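You operate a simulated robot arm through the tools that you are given. There is no shell and no other tool. Be economical: measure what you need, move in short steps, check, and stop when the job is done.

Carry out the task below with a simulated two-armed robot. There is one attempt and no reset: what you move stays moved.

JOB
Pick up the seedling pack marked "chive" from the floor of the black drip tray with one hand, pass it to the other hand and put it on the shelf of the low wooden stand. Set down upright: seedling pack.

It is judged by the outcome, as a careful person would: the job done as asked, and still so three seconds after it is handed in. It fails if anything else is knocked over, pushed out of place, dropped, spilled or broken.

ROBOT AND FRAMES
Two 7-joint arms with two-finger parallel grippers on one trunk, on a base that drives. Base frame: it is fixed to the floor where the robot stands at the start and does not move with it; the origin is under the middle of the robot, x ahead of it, y to its left, z up. Readings come in mm, rad, newtons and seconds.
The left shoulder is at the start at [26, 174, 1438], the right one opposite. With the tool pointing down near the work surface each hand reaches from about 100 to 520 mm from the robot's upright axis, wherever it stands, measured 20 degrees to its own side. Places, roughly: shelf of the low wooden stand [500, -800, 200]. Payload 3.6 kg a hand.
The TCP of each hand is the grasp point between the finger pads, 30 mm short of the fingertips. In the tool frame z runs along the fingers and y along their closing line. Largest opening 110 mm; finger width 20, thickness 10; the body of the gripper, 48 by 112 mm, starts 55 mm behind the TCP.
Orientation is that of the tool frame in the base frame, as [roll, pitch, yaw] about the fixed x, y, z axes, in that order (R = Rz(yaw) Ry(pitch) Rx(roll)). With the fingers straight down and closing along the base's y, the tool's x points along the base's -x, its y along +y and its z along -z.

CONTROLS
- The arms move only by the tool arm_command. It takes "left_commands", "right_commands" or both (then of equal length, played together; a hand with none holds still); each is a list of rows, each an object (a shift or turn left out is 0, a gripper value left out holds the last) with "travel": the shift along the tool's x, y, z in cm, a list of three; "angular": the turn, a rotation vector about the tool's x, y, z in rad, a list of three. In form: [{"travel": [x, y, z], "angular": [wx, wy, wz]}, ...]. A call has 1 to 8 rows; each row shifts and turns the commanded pose from where the row before left it, along the tool's axes as they then stand. "left_hand" and "right_hand" are, for a hand that has rows, the opening, from 0 (shut) to 1 (fully open), set as the call begins (left out, the last holds). Each row takes 0.2 s and may step no farther than 50 mm and 0.15 rad from the row before; otherwise, or with a gripper value out of range, the whole call is refused. Where a pose cannot be reached the arm comes as near as it can. A force on the tool above 40 N (or 10 N above the force at the start of the call, whichever is more), or a blocked arm, ends the call early, and 0.2 s more pass. Each finger travels about 153 mm/s and halts on what it meets, pressing with about 44 N; the grip force reading is that of the motor and also rises with nothing between the fingers. The clock runs only during rows and for 0.2 s after the last one: add rows that do not move to give the fingers time. It gives the time, the measured TCP pose, the force on the tool (base axes), the opening and the grip force at its end, in the units of the frame above (readings bear some noise), with the torque about the TCP (base axes, N m) and any sound that the robot's microphone picked up.
- Cameras (640 x 400 px; columns grow to the right, rows downward): "scene" is now at [84.2, -28.7, 1584.4]; the picture's right is [-0.38, -0.92, 0.00], its down [-0.75, 0.31, -0.59] and it looks along [0.54, -0.23, -0.81] (base axes); focal length 265 px, centre (320, 200). "left" rides on the left gripper at [73, -17, -103] in its tool frame; the picture's right is [0.23, 0.97, 0.00], its down [-0.76, 0.18, -0.62] and it looks along [-0.61, 0.14, 0.78] (tool axes); focal length 222 px, centre (320, 200). "right" rides on the right gripper at [73, 17, -103] in its tool frame; the picture's right is [-0.23, 0.97, 0.00], its down [-0.76, -0.18, -0.62] and it looks along [-0.61, -0.14, 0.78] (tool axes); focal length 222 px, centre (320, 200). There is no depth. A picture from a camera that has moved, and an enlarged one, comes with that camera's place and axes in the base frame and with its lens.
- grab_frame(camera): a new picture of that camera. No time passes.
- raise_lower(by): slides the trunk up (or, below 0, down) by that many mm; the arms and the scene camera ride with it, the base frame stays. It gives what a move gives, with no picture.
- roll_base(legs): drives the robot by 1 to 6 legs, each [ahead, left, turn to the left] in mm, mm and rad, along the robot's own axes; the way and the turn of a leg run together, so that a leg with both is an arc; at most 1500 mm and 3.142 rad a leg. The arms and the cameras ride along, it lands a little off, and it stops where it bumps. It gives what a move gives.
- head_to(pan, tilt): turns the head with the scene camera to pan (to the left, within 1.501 rad either way) and tilt (down, from -0.506 to 1.204), counted from straight ahead of the robot. It gives what a move gives.
- inspect(camera, box): a new picture of the part [left, top, right, bottom] of that camera's present view, enlarged. No time passes.
- finish_job(): hands the job in; it is judged then, once.

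Go step by step. Nothing tells you exact positions but the pictures and the camera data: compare them with the known pose of the tool, close in by small moves and look again before you grip or let go. The budget is 120 turns and 88 pictures, counting those below and the enlarged ones. Unless the task says otherwise, let go and move clear before handing in, and close with one line.

The tools are called as name(argument=value, ...) on one line, values as JSON. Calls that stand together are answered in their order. arm_command: Moves the arms, as the interface text tells. Its arguments: {"type":"object","properties":{"left_commands":{"type":"array"},"left_hand":{"type":"number"},"right_commands":{"type":"array"},"right_hand":{"type":"number"}},"required":[]} The other tools are called the same way: raise_lower (by) slides the trunk up or down; roll_base (legs) drives the base; head_to (pan, tilt) turns the head that bears the scene camera; grab_frame (camera) takes a picture; inspect (camera, box) takes an enlarged picture of a part of a camera's view; finish_job () hands the job in.

At the start:

```text
clock: 0.0
left_tool_pos: [350.1, 167.9, 1035.6]
left_ee_rot: [2.854, 0.006, -3.112]
left_force: [-1.1, 0.3, 0.2]
left_torque: [0.03, 0.01, 0.02]
left_width: 109.9
left_grip_force: 0.1
right_tool_pos: [367.0, -316.9, 1071.8]
right_ee_rot: [-3.107, 0.004, 3.134]
right_force: [0.7, 0.0, -0.3]
right_torque: [0.0, 0.01, 0.0]
right_width: 109.9
right_grip_force: 0.0
trunk travel left (down, up): [-551.0, 212.0]
robot x, y, heading: [2.6, -0.6, -0.0]
head pan, tilt: [-0.394, 0.944]
```

scene: 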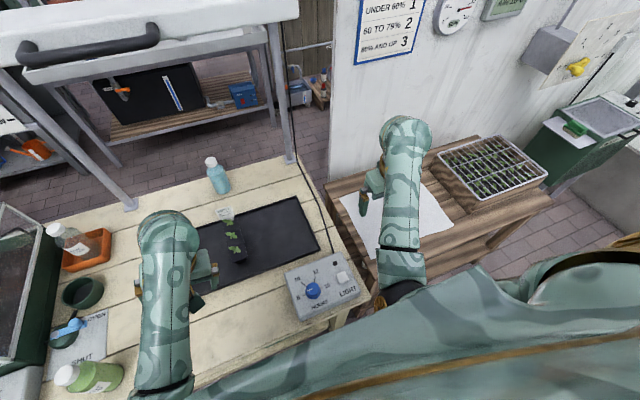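
right: 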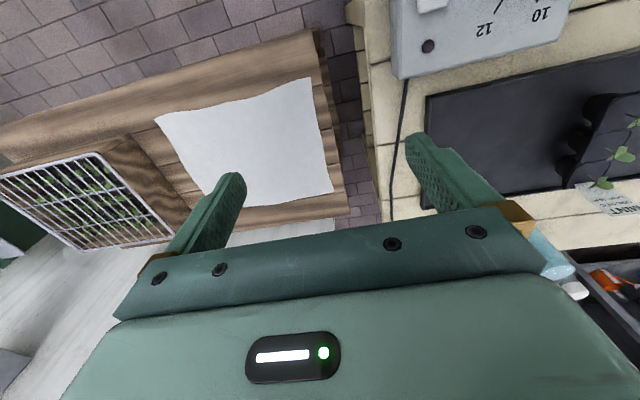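
left: 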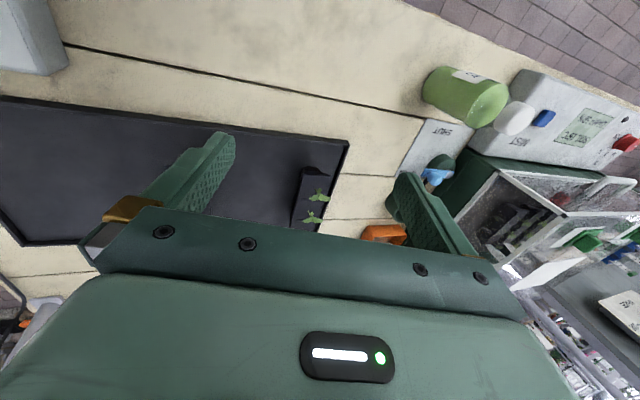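

I see the chive pack on the black tray on the bench, and a low wooden stand to the right with a sheet and seed tray on it. I'll look closer at the pack and the stand first.

inspect(camera="scene", box=[160, 170, 340, 290])

inspect(camera="scene", box=[320, 110, 640, 310])

```text
3.33 times, centred on (250, 230) of scene
camera zoom: at [84.2, -28.7, 1584.4], right [-0.38, -0.92, 0.0], down [-0.75, 0.31, -0.59], along [0.54, -0.23, -0.81], focal length 884 px, centre (553, 100)
```

zoom: 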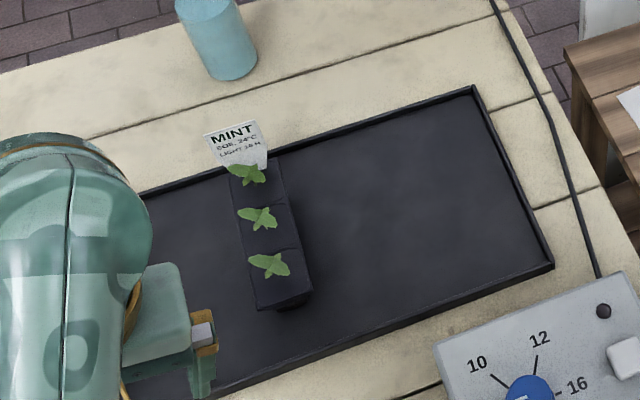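

```text
2.00 times, centred on (480, 210) of scene
camera zoom: at [84.2, -28.7, 1584.4], right [-0.38, -0.92, 0.0], down [-0.75, 0.31, -0.59], along [0.54, -0.23, -0.81], focal length 530 px, centre (0, 180)
```

zoom: 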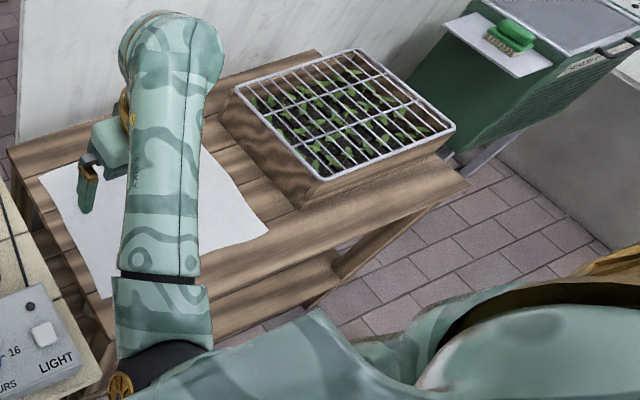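

The visible pack in the middle is mint. The left camera shows another pack further left near [490, 250], hidden from the scene camera by the left arm, so I'll move that arm aside to look.

arm_command(left_commands=[{"travel": [3, 4, 0], "angular": [0.15, 0, 0]}, {"travel": [4, 3, 0], "angular": [0.13, 0, 0]}, {"travel": [4, 3, 0]}, {"travel": [4, 3, 0]}, {"travel": [2, 3, 0]}, {"travel": [0, 0, 0]}])

grab_frame(camera="scene")

grab_frame(camera="left")

```text
clock: 0.6
left_tool_pos: [304.4, 309.7, 1061.1]
left_ee_rot: [2.843, 0.038, -3.123]
left_force: [-0.8, 0.2, -0.1]
left_torque: [-0.02, -0.02, -0.02]
left_width: 110.2
left_grip_force: 0.0
right_tool_pos: [367.3, -318.5, 1073.8]
right_ee_rot: [-3.101, 0.008, 3.13]
right_force: [-0.1, -0.9, -0.3]
right_torque: [0.01, 0.0, -0.01]
right_width: 110.0
right_grip_force: 0.1
trunk travel left (down, up): [-551.0, 212.0]
robot x, y, heading: [-2.4, -2.7, -0.001]
head pan, tilt: [-0.394, 0.944]
stopped in row 2 (left hand): the arm was blocked; the commanded pose is now the measured one
```

```text
82 pictures are left
camera scene: at [82.9, -27.6, 1584.5], right [-0.38, -0.92, 0.0], down [-0.75, 0.31, -0.59], along [0.54, -0.23, -0.81], focal length 265 px, centre (320, 200)
```

scene: 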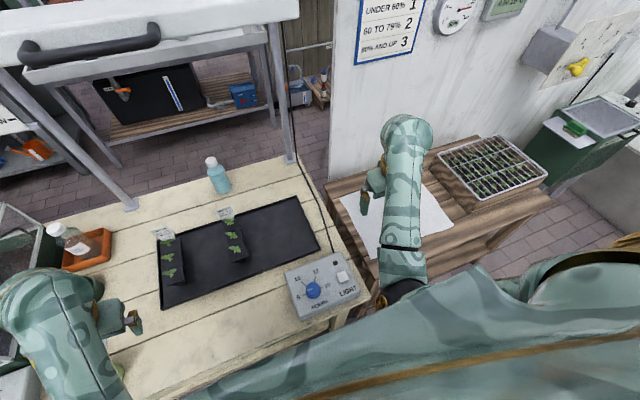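

```text
81 pictures are left
camera left: at [229.2, 262.5, 1151.1], right [-0.25, 0.93, 0.28], down [0.74, 0.0, 0.68], along [0.63, 0.38, -0.68], focal length 222 px, centre (320, 200)
```

left: 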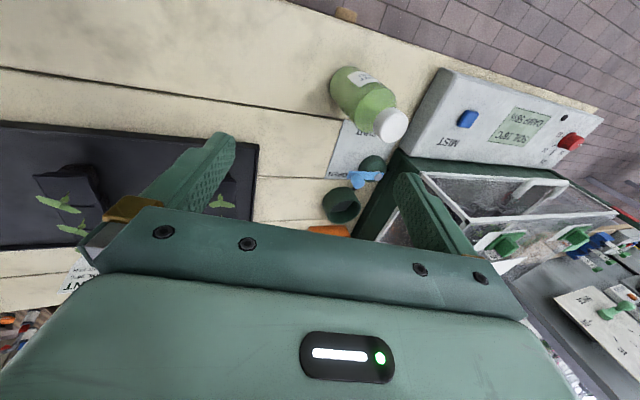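

Now two packs are visible. I'll read the left one's label.

inspect(camera="scene", box=[130, 190, 270, 310])

arm_command(left_commands=[{"travel": [0, 0, 0]}])

```text
3.33 times, centred on (200, 250) of scene
camera zoom: at [82.9, -27.6, 1584.5], right [-0.38, -0.92, 0.0], down [-0.75, 0.31, -0.59], along [0.54, -0.23, -0.81], focal length 884 px, centre (720, 33)
```

zoom: 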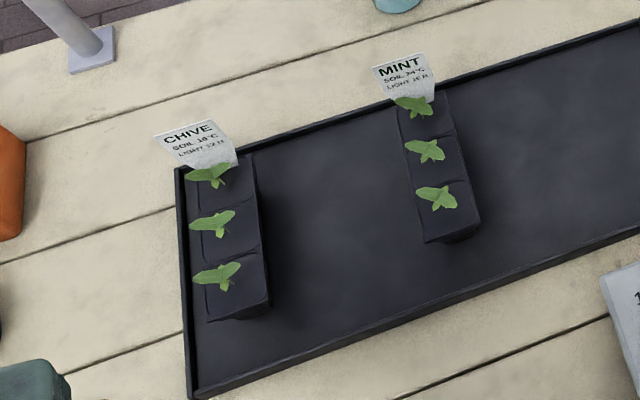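

```text
clock: 1.0
left_tool_pos: [305.3, 311.3, 1060.0]
left_ee_rot: [2.844, 0.037, -3.124]
left_force: [-0.1, -0.6, -0.2]
left_torque: [-0.03, 0.04, -0.06]
left_width: 109.8
left_grip_force: 0.1
right_tool_pos: [367.4, -319.6, 1072.3]
right_ee_rot: [-3.099, 0.01, 3.131]
right_force: [-0.8, -0.3, 0.3]
right_torque: [0.01, -0.03, 0.0]
right_width: 110.2
right_grip_force: 0.1
trunk travel left (down, up): [-551.0, 212.0]
robot x, y, heading: [-1.2, 0.8, 0.001]
head pan, tilt: [-0.394, 0.944]
```

The left pack is CHIVE; the tray rim triangulates to about z 792 and the pack spans roughly y 242–295, x 490–625. Now I'll look at the stand to the right before choosing how to hold the pack.

head_to(pan=-1.0, tilt=0.85)

grab_frame(camera="scene")

```text
clock: 2.0
left_tool_pos: [307.0, 309.3, 1062.5]
left_ee_rot: [2.843, 0.036, -3.122]
left_force: [0.2, 0.1, -0.9]
left_torque: [0.0, 0.0, -0.01]
left_width: 110.1
left_grip_force: 0.0
right_tool_pos: [369.0, -319.4, 1073.4]
right_ee_rot: [-3.1, 0.007, 3.131]
right_force: [0.7, -0.4, 0.7]
right_torque: [0.0, 0.0, 0.01]
right_width: 109.9
right_grip_force: 0.1
trunk travel left (down, up): [-551.0, 212.0]
robot x, y, heading: [1.5, 1.0, 0.002]
head pan, tilt: [-1.0, 0.85]
```

```text
79 pictures are left
camera scene: at [59.0, -66.2, 1591.6], right [-0.84, -0.54, 0.0], down [-0.41, 0.63, -0.66], along [0.36, -0.56, -0.75], focal length 265 px, centre (320, 200)
```

scene: 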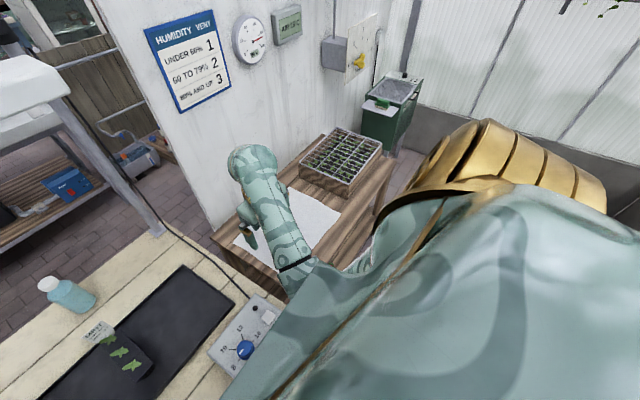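

The table with the sheet triangulates to about z 700, so the z 200 shelf must be its lower shelf, under the top. I'll check the floor to the right before driving over to view it.

head_to(pan=-1.5, tilt=0.45)

grab_frame(camera="scene")

```text
clock: 2.9
left_tool_pos: [306.8, 309.1, 1062.0]
left_ee_rot: [2.844, 0.036, -3.124]
left_force: [-0.4, -0.4, 0.1]
left_torque: [0.0, 0.02, 0.0]
left_width: 110.2
left_grip_force: 0.0
right_tool_pos: [369.5, -320.1, 1072.7]
right_ee_rot: [-3.101, 0.006, 3.132]
right_force: [0.1, 0.3, 1.3]
right_torque: [0.01, 0.01, 0.01]
right_width: 110.0
right_grip_force: 0.1
trunk travel left (down, up): [-551.0, 212.0]
robot x, y, heading: [-2.1, 1.1, -0.001]
head pan, tilt: [-1.499, 0.45]
```

```text
78 pictures are left
camera scene: at [23.5, -92.3, 1626.0], right [-1.0, -0.07, 0.0], down [-0.03, 0.43, -0.9], along [0.07, -0.9, -0.44], focal length 265 px, centre (320, 200)
```

scene: 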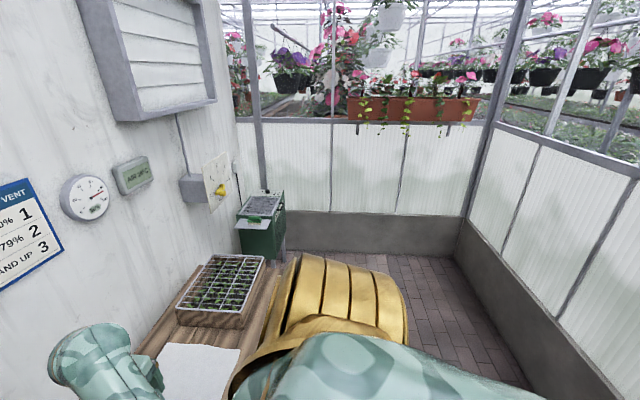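

The aisle is clear to the right and about 1.2 m behind. I'll drive back and right to view the stand's front.

roll_base(legs=[[-450, 0, 0], [0, -650, 0]])

head_to(pan=0.0, tilt=0.8)

grab_frame(camera="scene")

```text
clock: 8.9
left_tool_pos: [-152.1, -341.9, 1059.8]
left_ee_rot: [2.842, 0.037, -3.124]
left_force: [-0.1, -0.2, 0.1]
left_torque: [-0.02, 0.01, 0.01]
left_width: 109.8
left_grip_force: 0.0
right_tool_pos: [-90.1, -972.8, 1072.6]
right_ee_rot: [-3.102, 0.007, 3.13]
right_force: [0.8, 0.3, -0.4]
right_torque: [-0.06, 0.02, 0.03]
right_width: 109.8
right_grip_force: 0.0
trunk travel left (down, up): [-551.0, 212.0]
robot x, y, heading: [-460.9, -655.5, -0.003]
head pan, tilt: [-1.499, 0.45]
```

```text
clock: 10.5
left_tool_pos: [-151.5, -342.3, 1060.9]
left_ee_rot: [2.842, 0.037, -3.124]
left_force: [-0.6, -0.1, -0.2]
left_torque: [-0.02, -0.01, -0.03]
left_width: 110.3
left_grip_force: 0.0
right_tool_pos: [-88.4, -971.9, 1073.2]
right_ee_rot: [-3.1, 0.008, 3.13]
right_force: [0.5, -0.8, 0.5]
right_torque: [0.0, -0.02, 0.0]
right_width: 109.8
right_grip_force: 0.0
trunk travel left (down, up): [-551.0, 212.0]
robot x, y, heading: [-459.2, -651.5, 0.002]
head pan, tilt: [0.0, 0.799]
```

```text
77 pictures are left
camera scene: at [-360.1, -651.7, 1595.6], right [0.0, -1.0, 0.0], down [-0.72, 0.0, -0.7], along [0.7, 0.0, -0.72], focal length 265 px, centre (320, 200)
```

scene: 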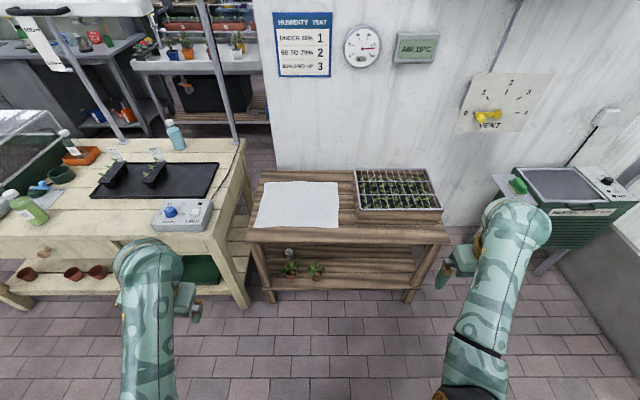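

inspect(camera="scene", box=[230, 150, 470, 320])

inspect(camera="scene", box=[60, 130, 260, 290])

```text
2.35 times, centred on (350, 235) of scene
camera zoom: at [-360.1, -651.7, 1595.6], right [0.0, -1.0, 0.0], down [-0.72, 0.0, -0.7], along [0.7, 0.0, -0.72], focal length 624 px, centre (249, 118)
```

zoom: 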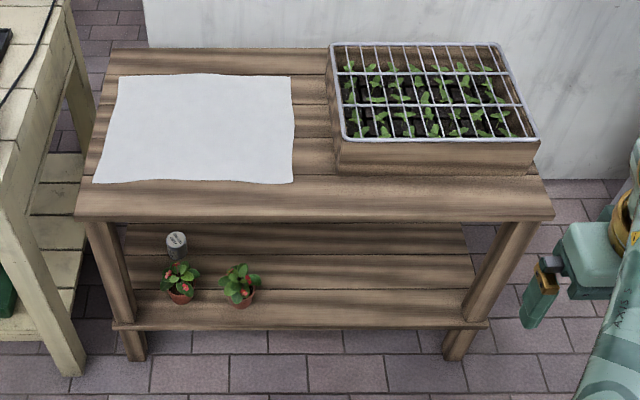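

```text
2.50 times, centred on (160, 210) of scene
camera zoom: at [-360.1, -651.7, 1595.6], right [0.0, -1.0, 0.0], down [-0.72, 0.0, -0.7], along [0.7, 0.0, -0.72], focal length 663 px, centre (720, 175)
```

zoom: 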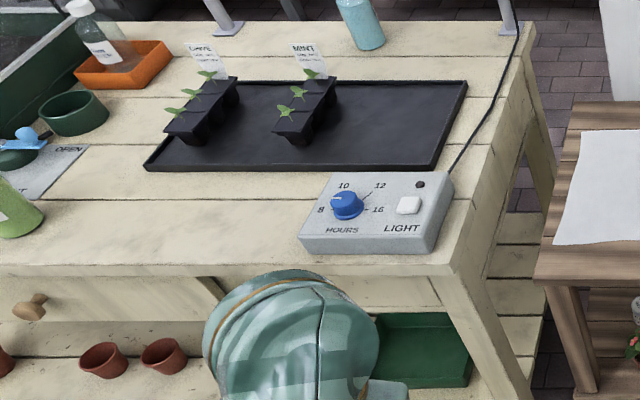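

The stand is clear now: lower shelf front edge at x≈316, y −330 to −1213, with flower pots at its left end and free space right of y≈−700; table top at about z 640. I'll plan: left hand picks vertically, right hand takes the near end tilted 45°, then places on the shelf front. First I straighten the left hand while in the open.

arm_command(left_commands=[{"travel": [0, -2.5, 0], "angular": [0.1, 0, 0]}, {"travel": [0, -2.5, 0], "angular": [0.1, 0, 0]}, {"travel": [0, -2.5, 0], "angular": [0.1, 0, 0]}, {"travel": [0, -2.5, 0]}, {"travel": [0, 0, 0]}, {"travel": [0, 0, 0]}])

```text
clock: 11.1
left_tool_pos: [-152.7, -304.2, 1060.8]
left_ee_rot: [2.811, 0.031, -3.138]
left_force: [0.0, -0.2, -0.2]
left_torque: [0.03, 0.01, 0.0]
left_width: 109.8
left_grip_force: 0.1
right_tool_pos: [-89.3, -971.8, 1073.1]
right_ee_rot: [-3.1, 0.007, 3.129]
right_force: [-0.3, -0.1, -0.6]
right_torque: [0.03, 0.0, -0.02]
right_width: 110.2
right_grip_force: 0.1
trunk travel left (down, up): [-551.0, 212.0]
robot x, y, heading: [-457.7, -650.8, -0.002]
head pan, tilt: [0.0, 0.799]
stopped in row 3 (left hand): the arm was blocked; the commanded pose is now the measured one
```

The left hand moved against the command; something limits the rotation. I'll test a pure small translation.

arm_command(left_commands=[{"travel": [0, -3, 0]}, {"travel": [0, 0, 0]}])

arm_command(left_commands=[{"angular": [0.05, 0, 0]}, {"travel": [0, 0, 0]}])

arm_command(left_commands=[{"angular": [0, 0, 0.1]}, {"travel": [0, 0, 0]}])

```text
clock: 11.9
left_tool_pos: [-146.4, -298.9, 1064.9]
left_ee_rot: [2.714, 0.051, 3.141]
left_force: [0.1, -0.1, 0.5]
left_torque: [-0.01, 0.01, -0.02]
left_width: 109.8
left_grip_force: 0.1
right_tool_pos: [-89.3, -971.6, 1073.3]
right_ee_rot: [-3.099, 0.006, 3.129]
right_force: [0.2, -0.2, 0.0]
right_torque: [0.02, 0.0, -0.03]
right_width: 110.3
right_grip_force: 0.1
trunk travel left (down, up): [-551.0, 212.0]
robot x, y, heading: [-455.5, -653.5, -0.004]
head pan, tilt: [0.0, 0.799]
stopped in row 2 (left hand): the arm was blocked; the commanded pose is now the measured one
```

```text
clock: 12.5
left_tool_pos: [-147.2, -285.4, 1065.9]
left_ee_rot: [2.73, 0.043, 3.138]
left_force: [0.5, 0.1, 0.4]
left_torque: [0.0, -0.03, 0.04]
left_width: 110.1
left_grip_force: 0.1
right_tool_pos: [-90.1, -973.4, 1073.1]
right_ee_rot: [-3.098, 0.008, 3.129]
right_force: [-0.2, 0.1, 0.5]
right_torque: [-0.03, 0.0, -0.02]
right_width: 109.9
right_grip_force: 0.1
trunk travel left (down, up): [-551.0, 212.0]
robot x, y, heading: [-458.3, -653.4, -0.002]
head pan, tilt: [0.0, 0.799]
```

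```text
clock: 13.1
left_tool_pos: [-147.8, -279.0, 1069.3]
left_ee_rot: [2.71, 0.0, 3.047]
left_force: [-0.4, 0.2, -0.2]
left_torque: [0.0, -0.02, 0.01]
left_width: 110.2
left_grip_force: 0.1
right_tool_pos: [-89.5, -972.8, 1073.1]
right_ee_rot: [-3.1, 0.007, 3.131]
right_force: [0.0, 0.1, -0.4]
right_torque: [-0.02, 0.03, -0.03]
right_width: 110.0
right_grip_force: 0.1
trunk travel left (down, up): [-551.0, 212.0]
robot x, y, heading: [-459.6, -651.8, 0.001]
head pan, tilt: [0.0, 0.799]
```

The left arm keeps drifting outward and tilting. I'll look at it and try the right arm with a small move for comparison.

head_to(pan=0.7, tilt=0.9)

grab_frame(camera="scene")

arm_command(right_commands=[{"travel": [0, 3, 0]}, {"angular": [0.0, -0.1, 0]}, {"travel": [0, 0, 0]}])

arm_command(left_commands=[{"travel": [-3, 0, 0]}, {"travel": [0, 0, 0]}])

```text
clock: 14.2
left_tool_pos: [-146.1, -278.3, 1072.0]
left_ee_rot: [2.711, 0.008, 3.048]
left_force: [0.2, 0.1, 0.3]
left_torque: [0.03, 0.01, -0.02]
left_width: 110.0
left_grip_force: 0.1
right_tool_pos: [-88.9, -971.3, 1072.3]
right_ee_rot: [-3.098, 0.007, 3.132]
right_force: [-0.7, 0.2, -0.4]
right_torque: [0.04, -0.02, -0.01]
right_width: 110.2
right_grip_force: 0.1
trunk travel left (down, up): [-551.0, 212.0]
robot x, y, heading: [-458.7, -649.3, 0.005]
head pan, tilt: [0.7, 0.901]
```

```text
74 pictures are left
camera scene: at [-382.9, -603.0, 1587.7], right [0.64, -0.77, 0.0], down [-0.6, -0.5, -0.62], along [0.48, 0.4, -0.78], focal length 265 px, centre (320, 200)
```

scene: 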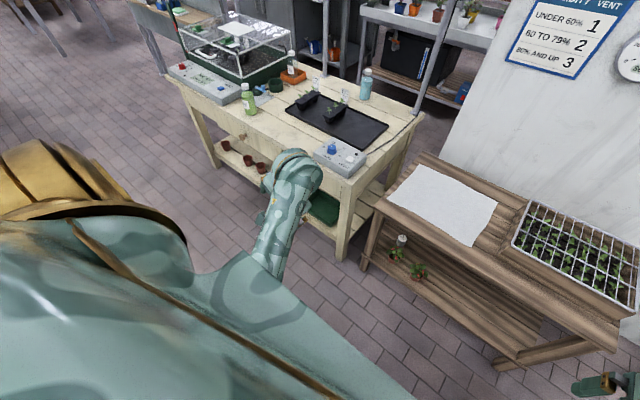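

```text
clock: 15.2
left_tool_pos: [-143.4, -276.9, 1071.9]
left_ee_rot: [2.705, 0.009, 3.049]
left_force: [0.0, 0.0, -0.2]
left_torque: [0.03, -0.02, 0.0]
left_width: 110.3
left_grip_force: 0.0
right_tool_pos: [-64.7, -972.4, 1101.1]
right_ee_rot: [-3.037, 0.179, 3.118]
right_force: [0.0, 0.3, -0.5]
right_torque: [0.0, -0.03, 0.04]
right_width: 110.0
right_grip_force: 0.1
trunk travel left (down, up): [-551.0, 212.0]
robot x, y, heading: [-458.5, -649.1, 0.002]
head pan, tilt: [0.7, 0.901]
stopped in row 3 (right hand): the arm was blocked; the commanded pose is now the measured one
```

```text
clock: 15.8
left_tool_pos: [-117.3, -269.1, 1074.4]
left_ee_rot: [2.681, 0.003, 3.05]
left_force: [-0.7, -0.6, -0.5]
left_torque: [0.0, 0.03, 0.0]
left_width: 109.9
left_grip_force: 0.0
right_tool_pos: [-66.0, -972.0, 1100.6]
right_ee_rot: [-3.037, 0.179, 3.117]
right_force: [-0.4, 0.7, -0.5]
right_torque: [0.02, -0.06, 0.01]
right_width: 109.9
right_grip_force: 0.1
trunk travel left (down, up): [-551.0, 212.0]
robot x, y, heading: [-461.5, -650.5, -0.008]
head pan, tilt: [0.7, 0.901]
```

Both arms seem folded near their limits at this height. I'll extend both hands downward here in the open and retest.

arm_command(left_commands=[{"travel": [0, -1, 3]}, {"travel": [0, -1, 3]}, {"travel": [0, -1, 3]}, {"travel": [0, -1, 3]}, {"travel": [0, 0, 0]}], right_commands=[{"travel": [0, 0, 3]}, {"travel": [0, 0, 3]}, {"travel": [0, 0, 3]}, {"travel": [0, 0, 3]}, {"travel": [0, 0, 0]}])

```text
clock: 16.5
left_tool_pos: [-103.2, -252.8, 1005.2]
left_ee_rot: [2.674, 0.036, 3.059]
left_force: [-0.8, -0.5, -0.2]
left_torque: [-0.01, 0.01, 0.03]
left_width: 110.3
left_grip_force: 0.0
right_tool_pos: [-59.1, -1054.2, 1043.3]
right_ee_rot: [-2.891, 0.181, 3.104]
right_force: [0.2, 0.0, 0.6]
right_torque: [0.0, -0.01, 0.03]
right_width: 110.0
right_grip_force: 0.1
trunk travel left (down, up): [-551.0, 212.0]
robot x, y, heading: [-459.9, -654.3, 0.002]
head pan, tilt: [0.7, 0.901]
stopped in row 3 (right hand): the arm was blocked; the commanded pose is now the measured one
```

arm_command(left_commands=[{"travel": [0, -1.5, 3]}, {"travel": [0, -1.5, 3]}, {"travel": [0, -1.5, 3]}, {"travel": [0, -1.5, 3]}, {"travel": [0, 0, 0]}])

arm_command(right_commands=[{"travel": [0, 1, 3]}, {"travel": [0, 1, 3]}, {"travel": [0, 1, 3]}, {"travel": [0, 1, 3]}, {"travel": [0, 0, 0]}])

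```text
clock: 17.7
left_tool_pos: [-98.2, -257.4, 871.0]
left_ee_rot: [2.679, 0.033, 3.058]
left_force: [0.6, 0.1, -0.1]
left_torque: [-0.02, -0.03, 0.0]
left_width: 110.1
left_grip_force: 0.0
right_tool_pos: [-59.1, -1054.2, 1042.0]
right_ee_rot: [-2.894, 0.18, 3.103]
right_force: [0.5, 0.4, -0.5]
right_torque: [-0.02, 0.02, -0.03]
right_width: 110.1
right_grip_force: 0.0
trunk travel left (down, up): [-551.0, 212.0]
robot x, y, heading: [-456.6, -651.0, -0.002]
head pan, tilt: [0.7, 0.901]
```

```text
clock: 18.9
left_tool_pos: [-98.4, -256.3, 870.4]
left_ee_rot: [2.679, 0.033, 3.058]
left_force: [0.3, -0.2, -0.4]
left_torque: [-0.03, -0.01, -0.01]
left_width: 110.0
left_grip_force: 0.2
right_tool_pos: [-36.2, -1062.1, 924.5]
right_ee_rot: [-2.868, 0.185, 3.096]
right_force: [-1.1, 0.2, 0.1]
right_torque: [0.03, -0.01, 0.01]
right_width: 110.1
right_grip_force: 0.1
trunk travel left (down, up): [-551.0, 212.0]
robot x, y, heading: [-457.1, -652.8, -0.001]
head pan, tilt: [0.7, 0.901]
```

Lower down the motion is accurate. Now straighten the left hand and bring it in.

arm_command(left_commands=[{"travel": [0, -3, 0], "angular": [0.12, 0, 0]}, {"travel": [0, -3, 0], "angular": [0.12, 0, 0]}, {"travel": [0, -3, 0], "angular": [0.12, 0, 0]}, {"travel": [0, -3, 0], "angular": [0.1, 0, 0]}, {"travel": [0, -3, 0]}, {"travel": [0, -3, 0]}, {"travel": [0, 0, 0], "angular": [0, 0, -0.08]}, {"travel": [0, 0, 0]}])

arm_command(right_commands=[{"travel": [0, 3, 0], "angular": [-0.1, 0, 0]}, {"travel": [0, 3, 0], "angular": [-0.1, 0, 0]}, {"travel": [0, 3, 0], "angular": [-0.07, 0, 0]}, {"travel": [0, 3, 0]}, {"travel": [0, 0, 0]}])

```text
clock: 20.3
left_tool_pos: [-95.2, -309.2, 854.1]
left_ee_rot: [2.971, 0.049, 3.087]
left_force: [0.4, -0.5, 0.6]
left_torque: [0.01, -0.01, 0.03]
left_width: 109.8
left_grip_force: 0.0
right_tool_pos: [-33.7, -1065.2, 926.5]
right_ee_rot: [-2.866, 0.19, 3.095]
right_force: [0.1, 0.1, -0.5]
right_torque: [0.01, -0.03, 0.06]
right_width: 109.5
right_grip_force: 0.0
trunk travel left (down, up): [-551.0, 212.0]
robot x, y, heading: [-456.6, -650.7, 0.001]
head pan, tilt: [0.7, 0.901]
stopped in row 6 (left hand): the arm was blocked; the commanded pose is now the measured one
```

```text
clock: 21.4
left_tool_pos: [-95.0, -308.7, 854.7]
left_ee_rot: [2.969, 0.052, 3.088]
left_force: [-1.3, -1.0, 0.3]
left_torque: [-0.02, 0.01, -0.01]
left_width: 110.2
left_grip_force: 0.1
right_tool_pos: [42.0, -1000.5, 981.5]
right_ee_rot: [-3.077, 0.345, 3.064]
right_force: [0.0, -0.5, -0.3]
right_torque: [0.01, 0.04, 0.01]
right_width: 109.9
right_grip_force: 0.1
trunk travel left (down, up): [-551.0, 212.0]
robot x, y, heading: [-458.1, -652.6, 0.0]
head pan, tilt: [0.7, 0.901]
stopped in row 5 (right hand): the arm was blocked; the commanded pose is now the measured one
```

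I'll use smaller, pure translation steps to bring both hands nearer the robot's axis.

arm_command(left_commands=[{"travel": [0, -2, 0]}, {"travel": [0, -2, 0]}, {"travel": [0, -2, 0]}, {"travel": [0, -2, 0]}, {"travel": [0, -2, 0]}, {"travel": [0, -2, 0]}, {"travel": [0, -2, 0]}, {"travel": [0, 0, 0]}])

arm_command(right_commands=[{"travel": [2, 0, 1]}, {"travel": [2, 0, 1]}, {"travel": [2, 0, 1]}, {"travel": [2, 0, 1]}, {"travel": [2, 0, 1]}, {"travel": [2, 0, 1]}, {"travel": [2, 0, 0]}, {"travel": [0, 0, 0]}])

```text
clock: 22.6
left_tool_pos: [-82.3, -299.6, 858.2]
left_ee_rot: [2.817, 0.075, 3.11]
left_force: [-0.1, -0.4, -0.3]
left_torque: [0.01, 0.05, 0.0]
left_width: 110.1
left_grip_force: 0.0
right_tool_pos: [42.3, -1000.9, 982.3]
right_ee_rot: [-3.074, 0.341, 3.064]
right_force: [1.1, 0.2, -0.5]
right_torque: [0.01, -0.05, -0.01]
right_width: 109.9
right_grip_force: 0.1
trunk travel left (down, up): [-551.0, 212.0]
robot x, y, heading: [-452.4, -652.2, -0.006]
head pan, tilt: [0.7, 0.901]
stopped in row 5 (left hand): the arm was blocked; the commanded pose is now the measured one
```

```text
clock: 24.2
left_tool_pos: [-83.3, -299.4, 857.6]
left_ee_rot: [2.815, 0.073, 3.11]
left_force: [0.6, -0.1, 0.1]
left_torque: [-0.01, -0.02, 0.01]
left_width: 110.0
left_grip_force: 0.0
right_tool_pos: [23.5, -1067.0, 970.3]
right_ee_rot: [-2.982, 0.534, 3.055]
right_force: [-0.5, 0.1, -0.4]
right_torque: [-0.02, -0.02, 0.02]
right_width: 110.1
right_grip_force: 0.2
trunk travel left (down, up): [-551.0, 212.0]
robot x, y, heading: [-458.2, -651.6, -0.001]
head pan, tilt: [0.7, 0.901]
stopped in row 8 (right hand): the arm was blocked; the commanded pose is now the measured one
```

Inward moves seem impossible while the arms are folded. I'll raise the trunk to give more drop, then extend the hands down and in.

raise_lower(by=150)

arm_command(left_commands=[{"travel": [0, -1.3, 3.5]}, {"travel": [0, -1.3, 3.5]}, {"travel": [0, -1.3, 3.5]}, {"travel": [0, -1.3, 3.5]}, {"travel": [0, -1.3, 3.5]}, {"travel": [0, -1.3, 3.5]}, {"travel": [0, 0, 0]}, {"travel": [0, 0, 0]}])

grab_frame(camera="left")

```text
clock: 26.0
left_tool_pos: [-84.5, -279.5, 1010.2]
left_ee_rot: [2.784, 0.072, 3.114]
left_force: [0.2, -0.8, 0.4]
left_torque: [-0.01, 0.02, 0.03]
left_width: 110.1
left_grip_force: 0.0
right_tool_pos: [22.4, -1064.0, 1116.7]
right_ee_rot: [-2.987, 0.531, 3.053]
right_force: [-0.4, 0.0, 0.4]
right_torque: [0.0, -0.01, 0.02]
right_width: 109.7
right_grip_force: 0.0
trunk travel left (down, up): [-701.0, 62.0]
robot x, y, heading: [-458.5, -652.7, -0.001]
head pan, tilt: [0.7, 0.901]
```

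```text
clock: 27.8
left_tool_pos: [-100.6, -299.1, 901.7]
left_ee_rot: [2.817, 0.072, 3.111]
left_force: [0.7, 0.3, 0.4]
left_torque: [0.0, 0.02, -0.02]
left_width: 110.0
left_grip_force: 0.1
left hand out of reach, approached as far as the arm can: row 3, 4, 5, 6
right_tool_pos: [23.2, -1063.0, 1117.5]
right_ee_rot: [-2.99, 0.531, 3.055]
right_force: [0.0, -0.7, -0.9]
right_torque: [0.01, 0.03, 0.03]
right_width: 110.0
right_grip_force: 0.2
trunk travel left (down, up): [-701.0, 62.0]
robot x, y, heading: [-456.9, -651.8, 0.001]
head pan, tilt: [0.7, 0.901]
```

```text
73 pictures are left
camera left: at [-181.3, -345.3, 987.4], right [-0.22, 0.93, 0.29], down [0.71, -0.05, 0.7], along [0.67, 0.36, -0.65], focal length 222 px, centre (320, 200)
```

left: 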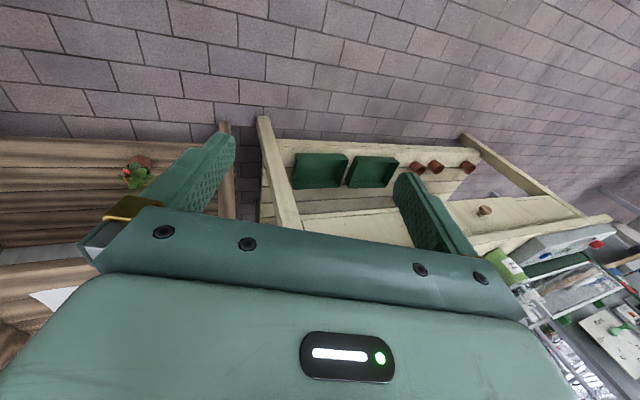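

The arm is near full stretch there. Now move inward along pure base −y in modest steps.

arm_command(left_commands=[{"travel": [0, -1.9, -0.64]}, {"travel": [0, -1.9, -0.64]}, {"travel": [0, -1.9, -0.64]}, {"travel": [0, -1.9, -0.64]}, {"travel": [0, -1.9, -0.64]}, {"travel": [0, -1.9, -0.64]}, {"travel": [0, 0, 0]}])

arm_command(left_commands=[{"angular": [0.1, 0, 0]}, {"angular": [0.1, 0, 0]}, {"angular": [0.1, 0, 0]}, {"travel": [0, 0, 0]}])

```text
clock: 29.4
left_tool_pos: [-105.2, -420.1, 902.1]
left_ee_rot: [2.817, 0.072, 3.111]
left_force: [0.0, -0.6, 0.7]
left_torque: [0.01, 0.01, -0.02]
left_width: 109.9
left_grip_force: 0.1
right_tool_pos: [20.8, -1065.1, 1117.8]
right_ee_rot: [-2.986, 0.53, 3.054]
right_force: [0.4, -0.4, 1.1]
right_torque: [0.01, -0.05, -0.01]
right_width: 109.9
right_grip_force: 0.1
trunk travel left (down, up): [-701.0, 62.0]
robot x, y, heading: [-457.4, -652.1, -0.002]
head pan, tilt: [0.7, 0.901]
```

```text
clock: 30.4
left_tool_pos: [-103.0, -419.4, 899.6]
left_ee_rot: [3.117, 0.074, 3.111]
left_force: [0.3, 0.0, -0.1]
left_torque: [0.02, -0.02, 0.02]
left_width: 110.1
left_grip_force: 0.1
right_tool_pos: [22.1, -1064.4, 1118.0]
right_ee_rot: [-2.992, 0.531, 3.053]
right_force: [-0.2, -0.3, 0.4]
right_torque: [0.04, 0.0, 0.0]
right_width: 110.2
right_grip_force: 0.1
trunk travel left (down, up): [-701.0, 62.0]
robot x, y, heading: [-455.7, -652.5, 0.001]
head pan, tilt: [0.7, 0.901]
```

That works well with a larger drop. Now finish levelling the left hand and bring the right hand down and back.

arm_command(left_commands=[{"angular": [0, 0.07, -0.03]}, {"travel": [0, 0, 0]}])

arm_command(right_commands=[{"travel": [2.3, 0, 1.5]}, {"travel": [2.3, 0, 1.5]}, {"travel": [2.3, 0, 1.5]}, {"travel": [2.3, 0, 1.5]}, {"travel": [2.3, 0, 1.5]}, {"travel": [2.3, 0, 1.5]}, {"travel": [2.3, 0, 1.5]}, {"travel": [2.3, 0, 1.5]}])

arm_command(right_commands=[{"travel": [0, 2.5, 0]}, {"travel": [0, 2.5, 0]}, {"travel": [0, 2.5, 0]}, {"travel": [0, 2.5, 0]}, {"travel": [0, 2.5, 0]}, {"travel": [0, 2.5, 0]}, {"travel": [0, 2.5, 0]}, {"travel": [0, 0, 0]}])

```text
clock: 31.0
left_tool_pos: [-104.0, -419.3, 901.2]
left_ee_rot: [3.115, 0.006, -3.141]
left_force: [0.1, 0.8, -0.4]
left_torque: [-0.01, 0.0, 0.01]
left_width: 109.8
left_grip_force: 0.0
right_tool_pos: [22.5, -1063.6, 1116.9]
right_ee_rot: [-2.989, 0.53, 3.056]
right_force: [-0.3, 0.3, 0.4]
right_torque: [0.04, -0.01, 0.0]
right_width: 110.2
right_grip_force: 0.1
trunk travel left (down, up): [-701.0, 62.0]
robot x, y, heading: [-458.2, -650.8, -0.002]
head pan, tilt: [0.7, 0.901]
```

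```text
clock: 32.8
left_tool_pos: [-105.9, -415.6, 901.2]
left_ee_rot: [3.121, 0.007, -3.142]
left_force: [-0.5, 0.6, -0.1]
left_torque: [-0.03, -0.04, -0.03]
left_width: 110.4
left_grip_force: 0.0
right_tool_pos: [-65.8, -1068.7, 950.1]
right_ee_rot: [-2.995, 0.526, 3.055]
right_force: [-0.9, 0.8, 0.5]
right_torque: [-0.03, -0.04, -0.04]
right_width: 109.9
right_grip_force: 0.0
right hand out of reach, approached as far as the arm can: row 8
trunk travel left (down, up): [-701.0, 62.0]
robot x, y, heading: [-456.0, -650.7, -0.001]
head pan, tilt: [0.7, 0.901]
```

```text
clock: 34.6
left_tool_pos: [-103.4, -419.6, 901.4]
left_ee_rot: [3.118, 0.006, 3.141]
left_force: [-0.3, -0.6, -1.4]
left_torque: [0.0, 0.01, 0.02]
left_width: 110.3
left_grip_force: 0.1
right_tool_pos: [-63.2, -1052.8, 943.3]
right_ee_rot: [-2.99, 0.487, 3.056]
right_force: [0.1, -0.8, 0.5]
right_torque: [-0.01, -0.01, 0.0]
right_width: 110.3
right_grip_force: 0.1
right hand out of reach, approached as far as the arm can: row 1, 2, 3, 4, 5, 6, 7
trunk travel left (down, up): [-701.0, 62.0]
robot x, y, heading: [-456.6, -650.6, 0.0]
head pan, tilt: [0.7, 0.901]
```

arm_command(right_commands=[{"travel": [-1, 2, -2]}, {"travel": [0, 2.5, -1]}, {"travel": [0, 2.5, -0.5]}, {"travel": [0, 2.5, -0.5]}, {"travel": [0, 2.5, -0.5]}, {"travel": [0, 2.5, -0.5]}, {"travel": [0, 2.5, -0.5]}, {"travel": [0, 2.5, -0.5]}])

arm_command(right_commands=[{"angular": [-0.1, 0, 0]}, {"angular": [-0.05, 0, 0]}, {"travel": [0, 0, 0]}])

```text
clock: 36.4
left_tool_pos: [-103.7, -419.2, 900.8]
left_ee_rot: [3.116, 0.005, -3.14]
left_force: [0.8, -0.6, -0.5]
left_torque: [0.05, 0.0, 0.0]
left_width: 109.8
left_grip_force: 0.0
right_tool_pos: [-63.4, -1052.8, 943.2]
right_ee_rot: [-2.988, 0.489, 3.057]
right_force: [0.9, -0.5, -0.8]
right_torque: [-0.01, 0.0, 0.0]
right_width: 110.3
right_grip_force: 0.0
right hand out of reach, approached as far as the arm can: row 1, 2, 3, 4, 5, 6, 7, 8
trunk travel left (down, up): [-701.0, 62.0]
robot x, y, heading: [-459.0, -653.0, -0.004]
head pan, tilt: [0.7, 0.901]
```

```text
clock: 37.2
left_tool_pos: [-103.9, -418.3, 900.9]
left_ee_rot: [3.119, 0.004, -3.141]
left_force: [0.8, 1.3, 0.6]
left_torque: [0.02, -0.01, 0.0]
left_width: 110.0
left_grip_force: 0.0
right_tool_pos: [-63.6, -1052.4, 944.8]
right_ee_rot: [-3.141, 0.532, 3.054]
right_force: [-0.4, -0.4, 0.8]
right_torque: [0.03, -0.01, 0.0]
right_width: 109.8
right_grip_force: 0.1
trunk travel left (down, up): [-701.0, 62.0]
robot x, y, heading: [-457.0, -652.3, -0.007]
head pan, tilt: [0.7, 0.901]
```

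arm_command(right_commands=[{"travel": [0, 0, -2]}, {"travel": [0, 0, -2]}, {"travel": [0, 2, 0]}, {"travel": [0, 2, 0]}, {"travel": [0, 2, 0]}, {"travel": [0, 0, 0]}])

```text
clock: 38.6
left_tool_pos: [-104.1, -418.7, 901.3]
left_ee_rot: [3.116, 0.005, -3.14]
left_force: [-0.7, 0.6, 0.5]
left_torque: [-0.02, 0.0, -0.01]
left_width: 110.1
left_grip_force: 0.0
right_tool_pos: [-80.2, -992.8, 977.8]
right_ee_rot: [3.139, 0.529, 3.055]
right_force: [0.4, 0.2, -0.7]
right_torque: [-0.02, -0.03, 0.0]
right_width: 109.8
right_grip_force: 0.1
trunk travel left (down, up): [-701.0, 62.0]
robot x, y, heading: [-459.1, -649.8, -0.001]
head pan, tilt: [0.7, 0.901]
```

Right hand follows now. Continue inward.

arm_command(right_commands=[{"travel": [0, 2, 0]}, {"travel": [0, 2, 0]}, {"travel": [0, 2, 0]}, {"travel": [0, 2, 0]}, {"travel": [0, 2, 0]}, {"travel": [0, 2, 0]}, {"travel": [0, 2, 0], "angular": [0, 0, -0.07]}, {"travel": [0, 0, 0]}])

arm_command(right_commands=[{"angular": [0, -0.08, 0]}, {"angular": [0, -0.08, 0]}, {"angular": [0, -0.08, 0]}, {"travel": [0, 0, 0]}])

```text
clock: 40.4
left_tool_pos: [-104.4, -418.7, 900.9]
left_ee_rot: [3.119, 0.006, 3.141]
left_force: [0.2, 0.5, 0.7]
left_torque: [0.03, -0.01, 0.0]
left_width: 109.9
left_grip_force: 0.0
right_tool_pos: [-36.0, -901.8, 1003.5]
right_ee_rot: [-3.111, 0.519, 3.135]
right_force: [0.3, 0.1, -0.5]
right_torque: [0.0, -0.03, 0.01]
right_width: 110.0
right_grip_force: 0.1
right hand out of reach, approached as far as the arm can: row 3, 4, 5, 6, 7
trunk travel left (down, up): [-701.0, 62.0]
robot x, y, heading: [-459.6, -652.9, -0.001]
head pan, tilt: [0.7, 0.901]
```

```text
clock: 41.4
left_tool_pos: [-103.4, -418.9, 901.4]
left_ee_rot: [3.119, 0.005, -3.14]
left_force: [-0.3, 0.3, -1.3]
left_torque: [0.06, 0.01, 0.02]
left_width: 109.8
left_grip_force: 0.0
right_tool_pos: [-20.5, -956.7, 1072.1]
right_ee_rot: [-3.116, 0.754, -3.135]
right_force: [0.4, 0.8, 0.1]
right_torque: [0.0, 0.0, 0.03]
right_width: 110.3
right_grip_force: 0.0
right hand out of reach, approached as far as the arm can: row 1, 2, 3
trunk travel left (down, up): [-701.0, 62.0]
robot x, y, heading: [-459.3, -652.8, -0.006]
head pan, tilt: [0.7, 0.901]
```

Tilted reach improves with more drop below the shoulder. I'll lower the right hand.

arm_command(right_commands=[{"travel": [1.4, 0, 1.5]}, {"travel": [1.4, 0, 1.5]}, {"travel": [1.4, 0, 1.5]}, {"travel": [1.4, 0, 1.5]}, {"travel": [0, 0, 0]}, {"travel": [0, 0, 0]}])

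```text
clock: 42.8
left_tool_pos: [-103.5, -418.0, 901.0]
left_ee_rot: [3.116, 0.005, 3.141]
left_force: [0.4, -0.8, 0.3]
left_torque: [-0.01, 0.03, 0.0]
left_width: 110.1
left_grip_force: 0.0
right_tool_pos: [-21.6, -992.8, 1012.2]
right_ee_rot: [-3.104, 0.764, -3.134]
right_force: [-0.4, -0.2, 0.1]
right_torque: [-0.04, 0.02, -0.01]
right_width: 109.8
right_grip_force: 0.1
right hand out of reach, approached as far as the arm can: row 1, 2, 3, 4
trunk travel left (down, up): [-701.0, 62.0]
robot x, y, heading: [-450.9, -650.9, 0.001]
head pan, tilt: [0.7, 0.901]
```

I'll look at the right arm's configuration.

head_to(pan=-0.5, tilt=0.9)

grab_frame(camera="scene")

```text
clock: 44.2
left_tool_pos: [-103.8, -418.9, 901.5]
left_ee_rot: [3.119, 0.005, 3.141]
left_force: [0.3, -0.2, 0.5]
left_torque: [0.01, -0.01, -0.03]
left_width: 109.9
left_grip_force: 0.1
right_tool_pos: [-20.9, -991.6, 1012.5]
right_ee_rot: [-3.103, 0.764, -3.134]
right_force: [-0.4, -0.1, 0.5]
right_torque: [0.03, -0.01, 0.0]
right_width: 110.2
right_grip_force: 0.0
trunk travel left (down, up): [-701.0, 62.0]
robot x, y, heading: [-461.3, -649.4, -0.003]
head pan, tilt: [-0.499, 0.901]
```

```text
72 pictures are left
camera scene: at [-380.5, -687.7, 1737.9], right [-0.48, -0.88, 0.0], down [-0.69, 0.38, -0.62], along [0.54, -0.3, -0.78], focal length 265 px, centre (320, 200)
```

scene: 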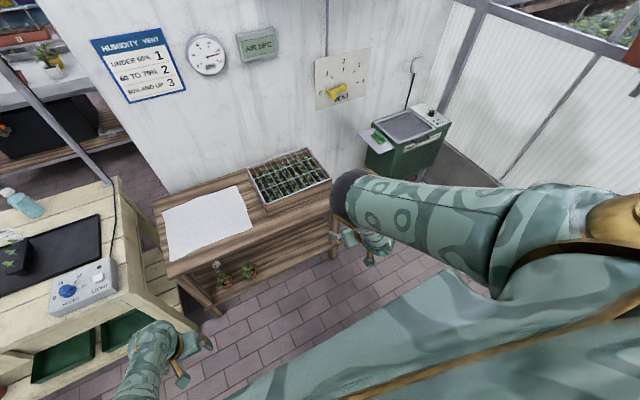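

The right elbow is high and forward, so a forward tilt needs a more stretched arm. I'll extend along the tool direction.

arm_command(right_commands=[{"travel": [0, 0, 2]}, {"travel": [0, 0, 2]}, {"travel": [0, 0, 2]}, {"travel": [0, 0, 2]}, {"travel": [0, 0, 2]}, {"travel": [0, 0, 0]}, {"travel": [0, 0, 0]}])

```text
clock: 45.8
left_tool_pos: [-105.0, -418.6, 900.5]
left_ee_rot: [3.117, 0.006, 3.141]
left_force: [-0.4, 0.7, 0.8]
left_torque: [0.0, 0.03, 0.0]
left_width: 109.9
left_grip_force: 0.1
right_tool_pos: [35.3, -1017.2, 974.9]
right_ee_rot: [-3.104, 0.761, -3.135]
right_force: [0.5, 0.3, -0.5]
right_torque: [0.04, 0.0, -0.03]
right_width: 110.0
right_grip_force: 0.1
right hand out of reach, approached as far as the arm can: row 1, 2, 3, 4, 5
trunk travel left (down, up): [-701.0, 62.0]
robot x, y, heading: [-457.9, -647.2, 0.003]
head pan, tilt: [-0.499, 0.901]
```

arm_command(right_commands=[{"travel": [0, 2, 0]}, {"travel": [0, 2, 0]}, {"travel": [0, 2, 0]}, {"travel": [0, 2, 0]}, {"travel": [0, 0, 0]}])

```text
clock: 47.0
left_tool_pos: [-104.1, -419.2, 901.0]
left_ee_rot: [3.119, 0.005, -3.141]
left_force: [0.5, 0.2, -0.3]
left_torque: [0.0, 0.01, -0.02]
left_width: 109.9
left_grip_force: 0.0
right_tool_pos: [38.1, -1003.8, 995.9]
right_ee_rot: [-3.102, 0.763, -3.135]
right_force: [-0.1, -0.4, -0.5]
right_torque: [-0.04, -0.01, 0.03]
right_width: 109.8
right_grip_force: 0.1
right hand out of reach, approached as far as the arm can: row 1, 2, 3, 4
trunk travel left (down, up): [-701.0, 62.0]
robot x, y, heading: [-457.1, -652.6, -0.001]
head pan, tilt: [-0.499, 0.901]
```

Stuck on that branch. I'll untilt to straight down, then recentre.

arm_command(right_commands=[{"angular": [0, 0.15, 0]}, {"angular": [0, 0.15, 0]}, {"angular": [0, 0.15, 0]}, {"angular": [0, 0.15, 0]}, {"angular": [0, 0.15, 0]}, {"travel": [0, 0, 0]}, {"travel": [0, 0, 0]}])

```text
clock: 48.6
left_tool_pos: [-104.7, -418.4, 900.8]
left_ee_rot: [3.119, 0.004, -3.141]
left_force: [-0.7, -0.1, -0.2]
left_torque: [-0.03, -0.01, 0.01]
left_width: 110.1
left_grip_force: 0.0
right_tool_pos: [9.3, -994.3, 1001.2]
right_ee_rot: [-3.107, 0.018, 3.116]
right_force: [-0.2, 0.5, 0.3]
right_torque: [-0.01, 0.0, 0.01]
right_width: 110.0
right_grip_force: 0.1
right hand out of reach, approached as far as the arm can: row 4, 5
trunk travel left (down, up): [-701.0, 62.0]
robot x, y, heading: [-457.4, -652.4, -0.002]
head pan, tilt: [-0.499, 0.901]
```

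arm_command(right_commands=[{"travel": [2, 0, 2]}, {"travel": [2, 0, 2]}, {"travel": [2, 0, 2]}, {"travel": [2, 0, 2]}, {"travel": [2, 0, 2]}, {"travel": [0, 0, 0]}])

arm_command(right_commands=[{"travel": [0, 2, 0]}, {"travel": [0, 2, 0]}, {"travel": [0, 2, 0]}, {"travel": [0, 2, 0]}, {"travel": [0, 2, 0]}, {"travel": [0, 0, 0]}])

```text
clock: 50.0
left_tool_pos: [-104.5, -418.8, 900.2]
left_ee_rot: [3.119, 0.003, -3.141]
left_force: [-0.3, -0.3, -1.2]
left_torque: [0.02, -0.01, 0.02]
left_width: 110.0
left_grip_force: 0.0
right_tool_pos: [-96.8, -988.8, 907.6]
right_ee_rot: [-3.107, 0.019, 3.116]
right_force: [0.0, 0.0, 0.7]
right_torque: [0.01, 0.04, 0.0]
right_width: 109.8
right_grip_force: 0.0
right hand out of reach, approached as far as the arm can: row 4, 5
trunk travel left (down, up): [-701.0, 62.0]
robot x, y, heading: [-458.0, -650.4, -0.005]
head pan, tilt: [-0.499, 0.901]
```

```text
clock: 51.4
left_tool_pos: [-104.4, -418.6, 899.7]
left_ee_rot: [3.116, 0.007, 3.141]
left_force: [0.9, 0.9, 0.4]
left_torque: [0.03, 0.01, 0.02]
left_width: 110.1
left_grip_force: 0.1
right_tool_pos: [-94.1, -889.4, 903.9]
right_ee_rot: [-3.107, 0.019, 3.115]
right_force: [-0.2, 0.0, 0.0]
right_torque: [0.01, 0.0, -0.02]
right_width: 110.0
right_grip_force: 0.1
trunk travel left (down, up): [-701.0, 62.0]
robot x, y, heading: [-458.9, -651.4, -0.008]
head pan, tilt: [-0.499, 0.901]
```

Good mirrored pose now. Test tilt from here.

arm_command(right_commands=[{"angular": [0, -0.1, 0]}, {"angular": [0, -0.1, 0]}, {"angular": [0, -0.1, 0]}, {"angular": [0, -0.1, 0]}, {"angular": [0, -0.1, 0]}, {"travel": [0, 0, 0]}])

```text
clock: 52.5
left_tool_pos: [-103.2, -417.8, 899.7]
left_ee_rot: [3.119, 0.004, 3.141]
left_force: [-0.1, 0.6, 0.4]
left_torque: [-0.01, 0.02, -0.02]
left_width: 110.1
left_grip_force: 0.0
right_tool_pos: [38.2, -911.2, 987.8]
right_ee_rot: [-3.08, 0.62, 3.124]
right_force: [-0.1, -0.1, -0.3]
right_torque: [0.01, -0.03, -0.01]
right_width: 109.9
right_grip_force: 0.1
right hand out of reach, approached as far as the arm can: row 5
trunk travel left (down, up): [-701.0, 62.0]
robot x, y, heading: [-455.3, -652.6, -0.0]
head pan, tilt: [-0.499, 0.901]
stopped in row 5 (right hand): the arm was blocked; the commanded pose is now the measured one
```

arm_command(right_commands=[{"travel": [0, 1.5, 0]}, {"travel": [0, 1.5, 0]}, {"travel": [0, 1.5, 0]}, {"travel": [0, 1.5, 0]}, {"travel": [0, 0, 0]}])

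arm_command(right_commands=[{"travel": [0, 0, 1.5]}, {"travel": [0, 0, 1.5]}, {"travel": [0, 0, 1.5]}, {"travel": [0, 0, 1.5]}, {"travel": [0, 0, 0]}])

```text
clock: 53.7
left_tool_pos: [-102.4, -419.1, 900.7]
left_ee_rot: [3.119, 0.005, -3.141]
left_force: [-1.4, -0.5, 0.2]
left_torque: [-0.01, -0.05, -0.01]
left_width: 110.2
left_grip_force: 0.1
right_tool_pos: [44.5, -857.0, 981.4]
right_ee_rot: [-3.077, 0.617, 3.121]
right_force: [-0.1, 0.5, -0.5]
right_torque: [-0.03, 0.01, -0.01]
right_width: 110.1
right_grip_force: 0.0
right hand out of reach, approached as far as the arm can: row 4
trunk travel left (down, up): [-701.0, 62.0]
robot x, y, heading: [-459.4, -648.3, -0.001]
head pan, tilt: [-0.499, 0.901]
```

```text
clock: 54.9
left_tool_pos: [-105.3, -418.6, 900.4]
left_ee_rot: [3.118, 0.005, 3.14]
left_force: [0.1, 0.4, -1.1]
left_torque: [0.01, 0.0, 0.01]
left_width: 110.0
left_grip_force: 0.0
right_tool_pos: [50.5, -851.1, 967.5]
right_ee_rot: [-3.087, 0.617, 3.122]
right_force: [-0.3, 0.2, -0.1]
right_torque: [0.01, 0.04, 0.0]
right_width: 109.9
right_grip_force: 0.1
right hand out of reach, approached as far as the arm can: row 2, 3, 4
trunk travel left (down, up): [-701.0, 62.0]
robot x, y, heading: [-455.0, -655.9, -0.0]
head pan, tilt: [-0.499, 0.901]
```

Tilt appears limited by how stretched the arm is; about 0.4 rad should be workable and sufficient. Next, check how far the base sticks out ahead so I know how close I can get to the bench.

head_to(pan=0, tilt=1.2)

grab_frame(camera="scene")

```text
clock: 55.8
left_tool_pos: [-104.2, -418.8, 899.9]
left_ee_rot: [3.118, 0.005, -3.141]
left_force: [0.3, -0.2, -0.3]
left_torque: [0.0, -0.03, -0.03]
left_width: 109.9
left_grip_force: 0.0
right_tool_pos: [51.2, -851.9, 967.3]
right_ee_rot: [-3.089, 0.618, 3.123]
right_force: [-0.3, -0.3, -0.7]
right_torque: [-0.03, 0.0, 0.01]
right_width: 110.3
right_grip_force: 0.1
trunk travel left (down, up): [-701.0, 62.0]
robot x, y, heading: [-458.0, -653.5, 0.002]
head pan, tilt: [0.0, 1.201]
```

```text
71 pictures are left
camera scene: at [-390.7, -651.9, 1718.1], right [0.0, -1.0, 0.0], down [-0.93, 0.0, -0.36], along [0.36, 0.0, -0.93], focal length 265 px, centre (320, 200)
```

scene: 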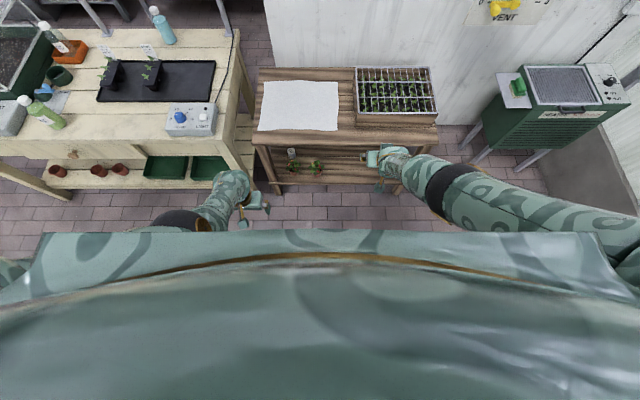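

The base isn't visible, so I'll stay conservative. First park the right hand higher and untilted so it clears the bench.

arm_command(right_commands=[{"travel": [0, -2, 0], "angular": [0, 0.12, 0]}, {"travel": [0, -2, -2], "angular": [0, 0.12, 0]}, {"travel": [0, -2, -2], "angular": [0, 0.12, 0]}, {"travel": [0, -2, -2], "angular": [0, 0.12, 0]}, {"travel": [0, -2, -2], "angular": [0, 0.12, 0]}, {"travel": [1, 0, -2]}, {"travel": [1, 0, -2]}, {"travel": [0, 0, 0]}])

```text
clock: 57.6
left_tool_pos: [-103.0, -419.2, 900.6]
left_ee_rot: [3.116, 0.006, -3.141]
left_force: [0.0, 0.2, -0.2]
left_torque: [-0.01, -0.01, 0.02]
left_width: 110.1
left_grip_force: 0.1
right_tool_pos: [2.9, -944.7, 1086.8]
right_ee_rot: [-3.097, 0.017, 3.092]
right_force: [-0.5, 0.5, -0.6]
right_torque: [-0.04, -0.01, 0.02]
right_width: 110.0
right_grip_force: 0.1
right hand out of reach, approached as far as the arm can: row 1
trunk travel left (down, up): [-701.0, 62.0]
robot x, y, heading: [-457.4, -645.9, -0.008]
head pan, tilt: [0.0, 1.201]
```

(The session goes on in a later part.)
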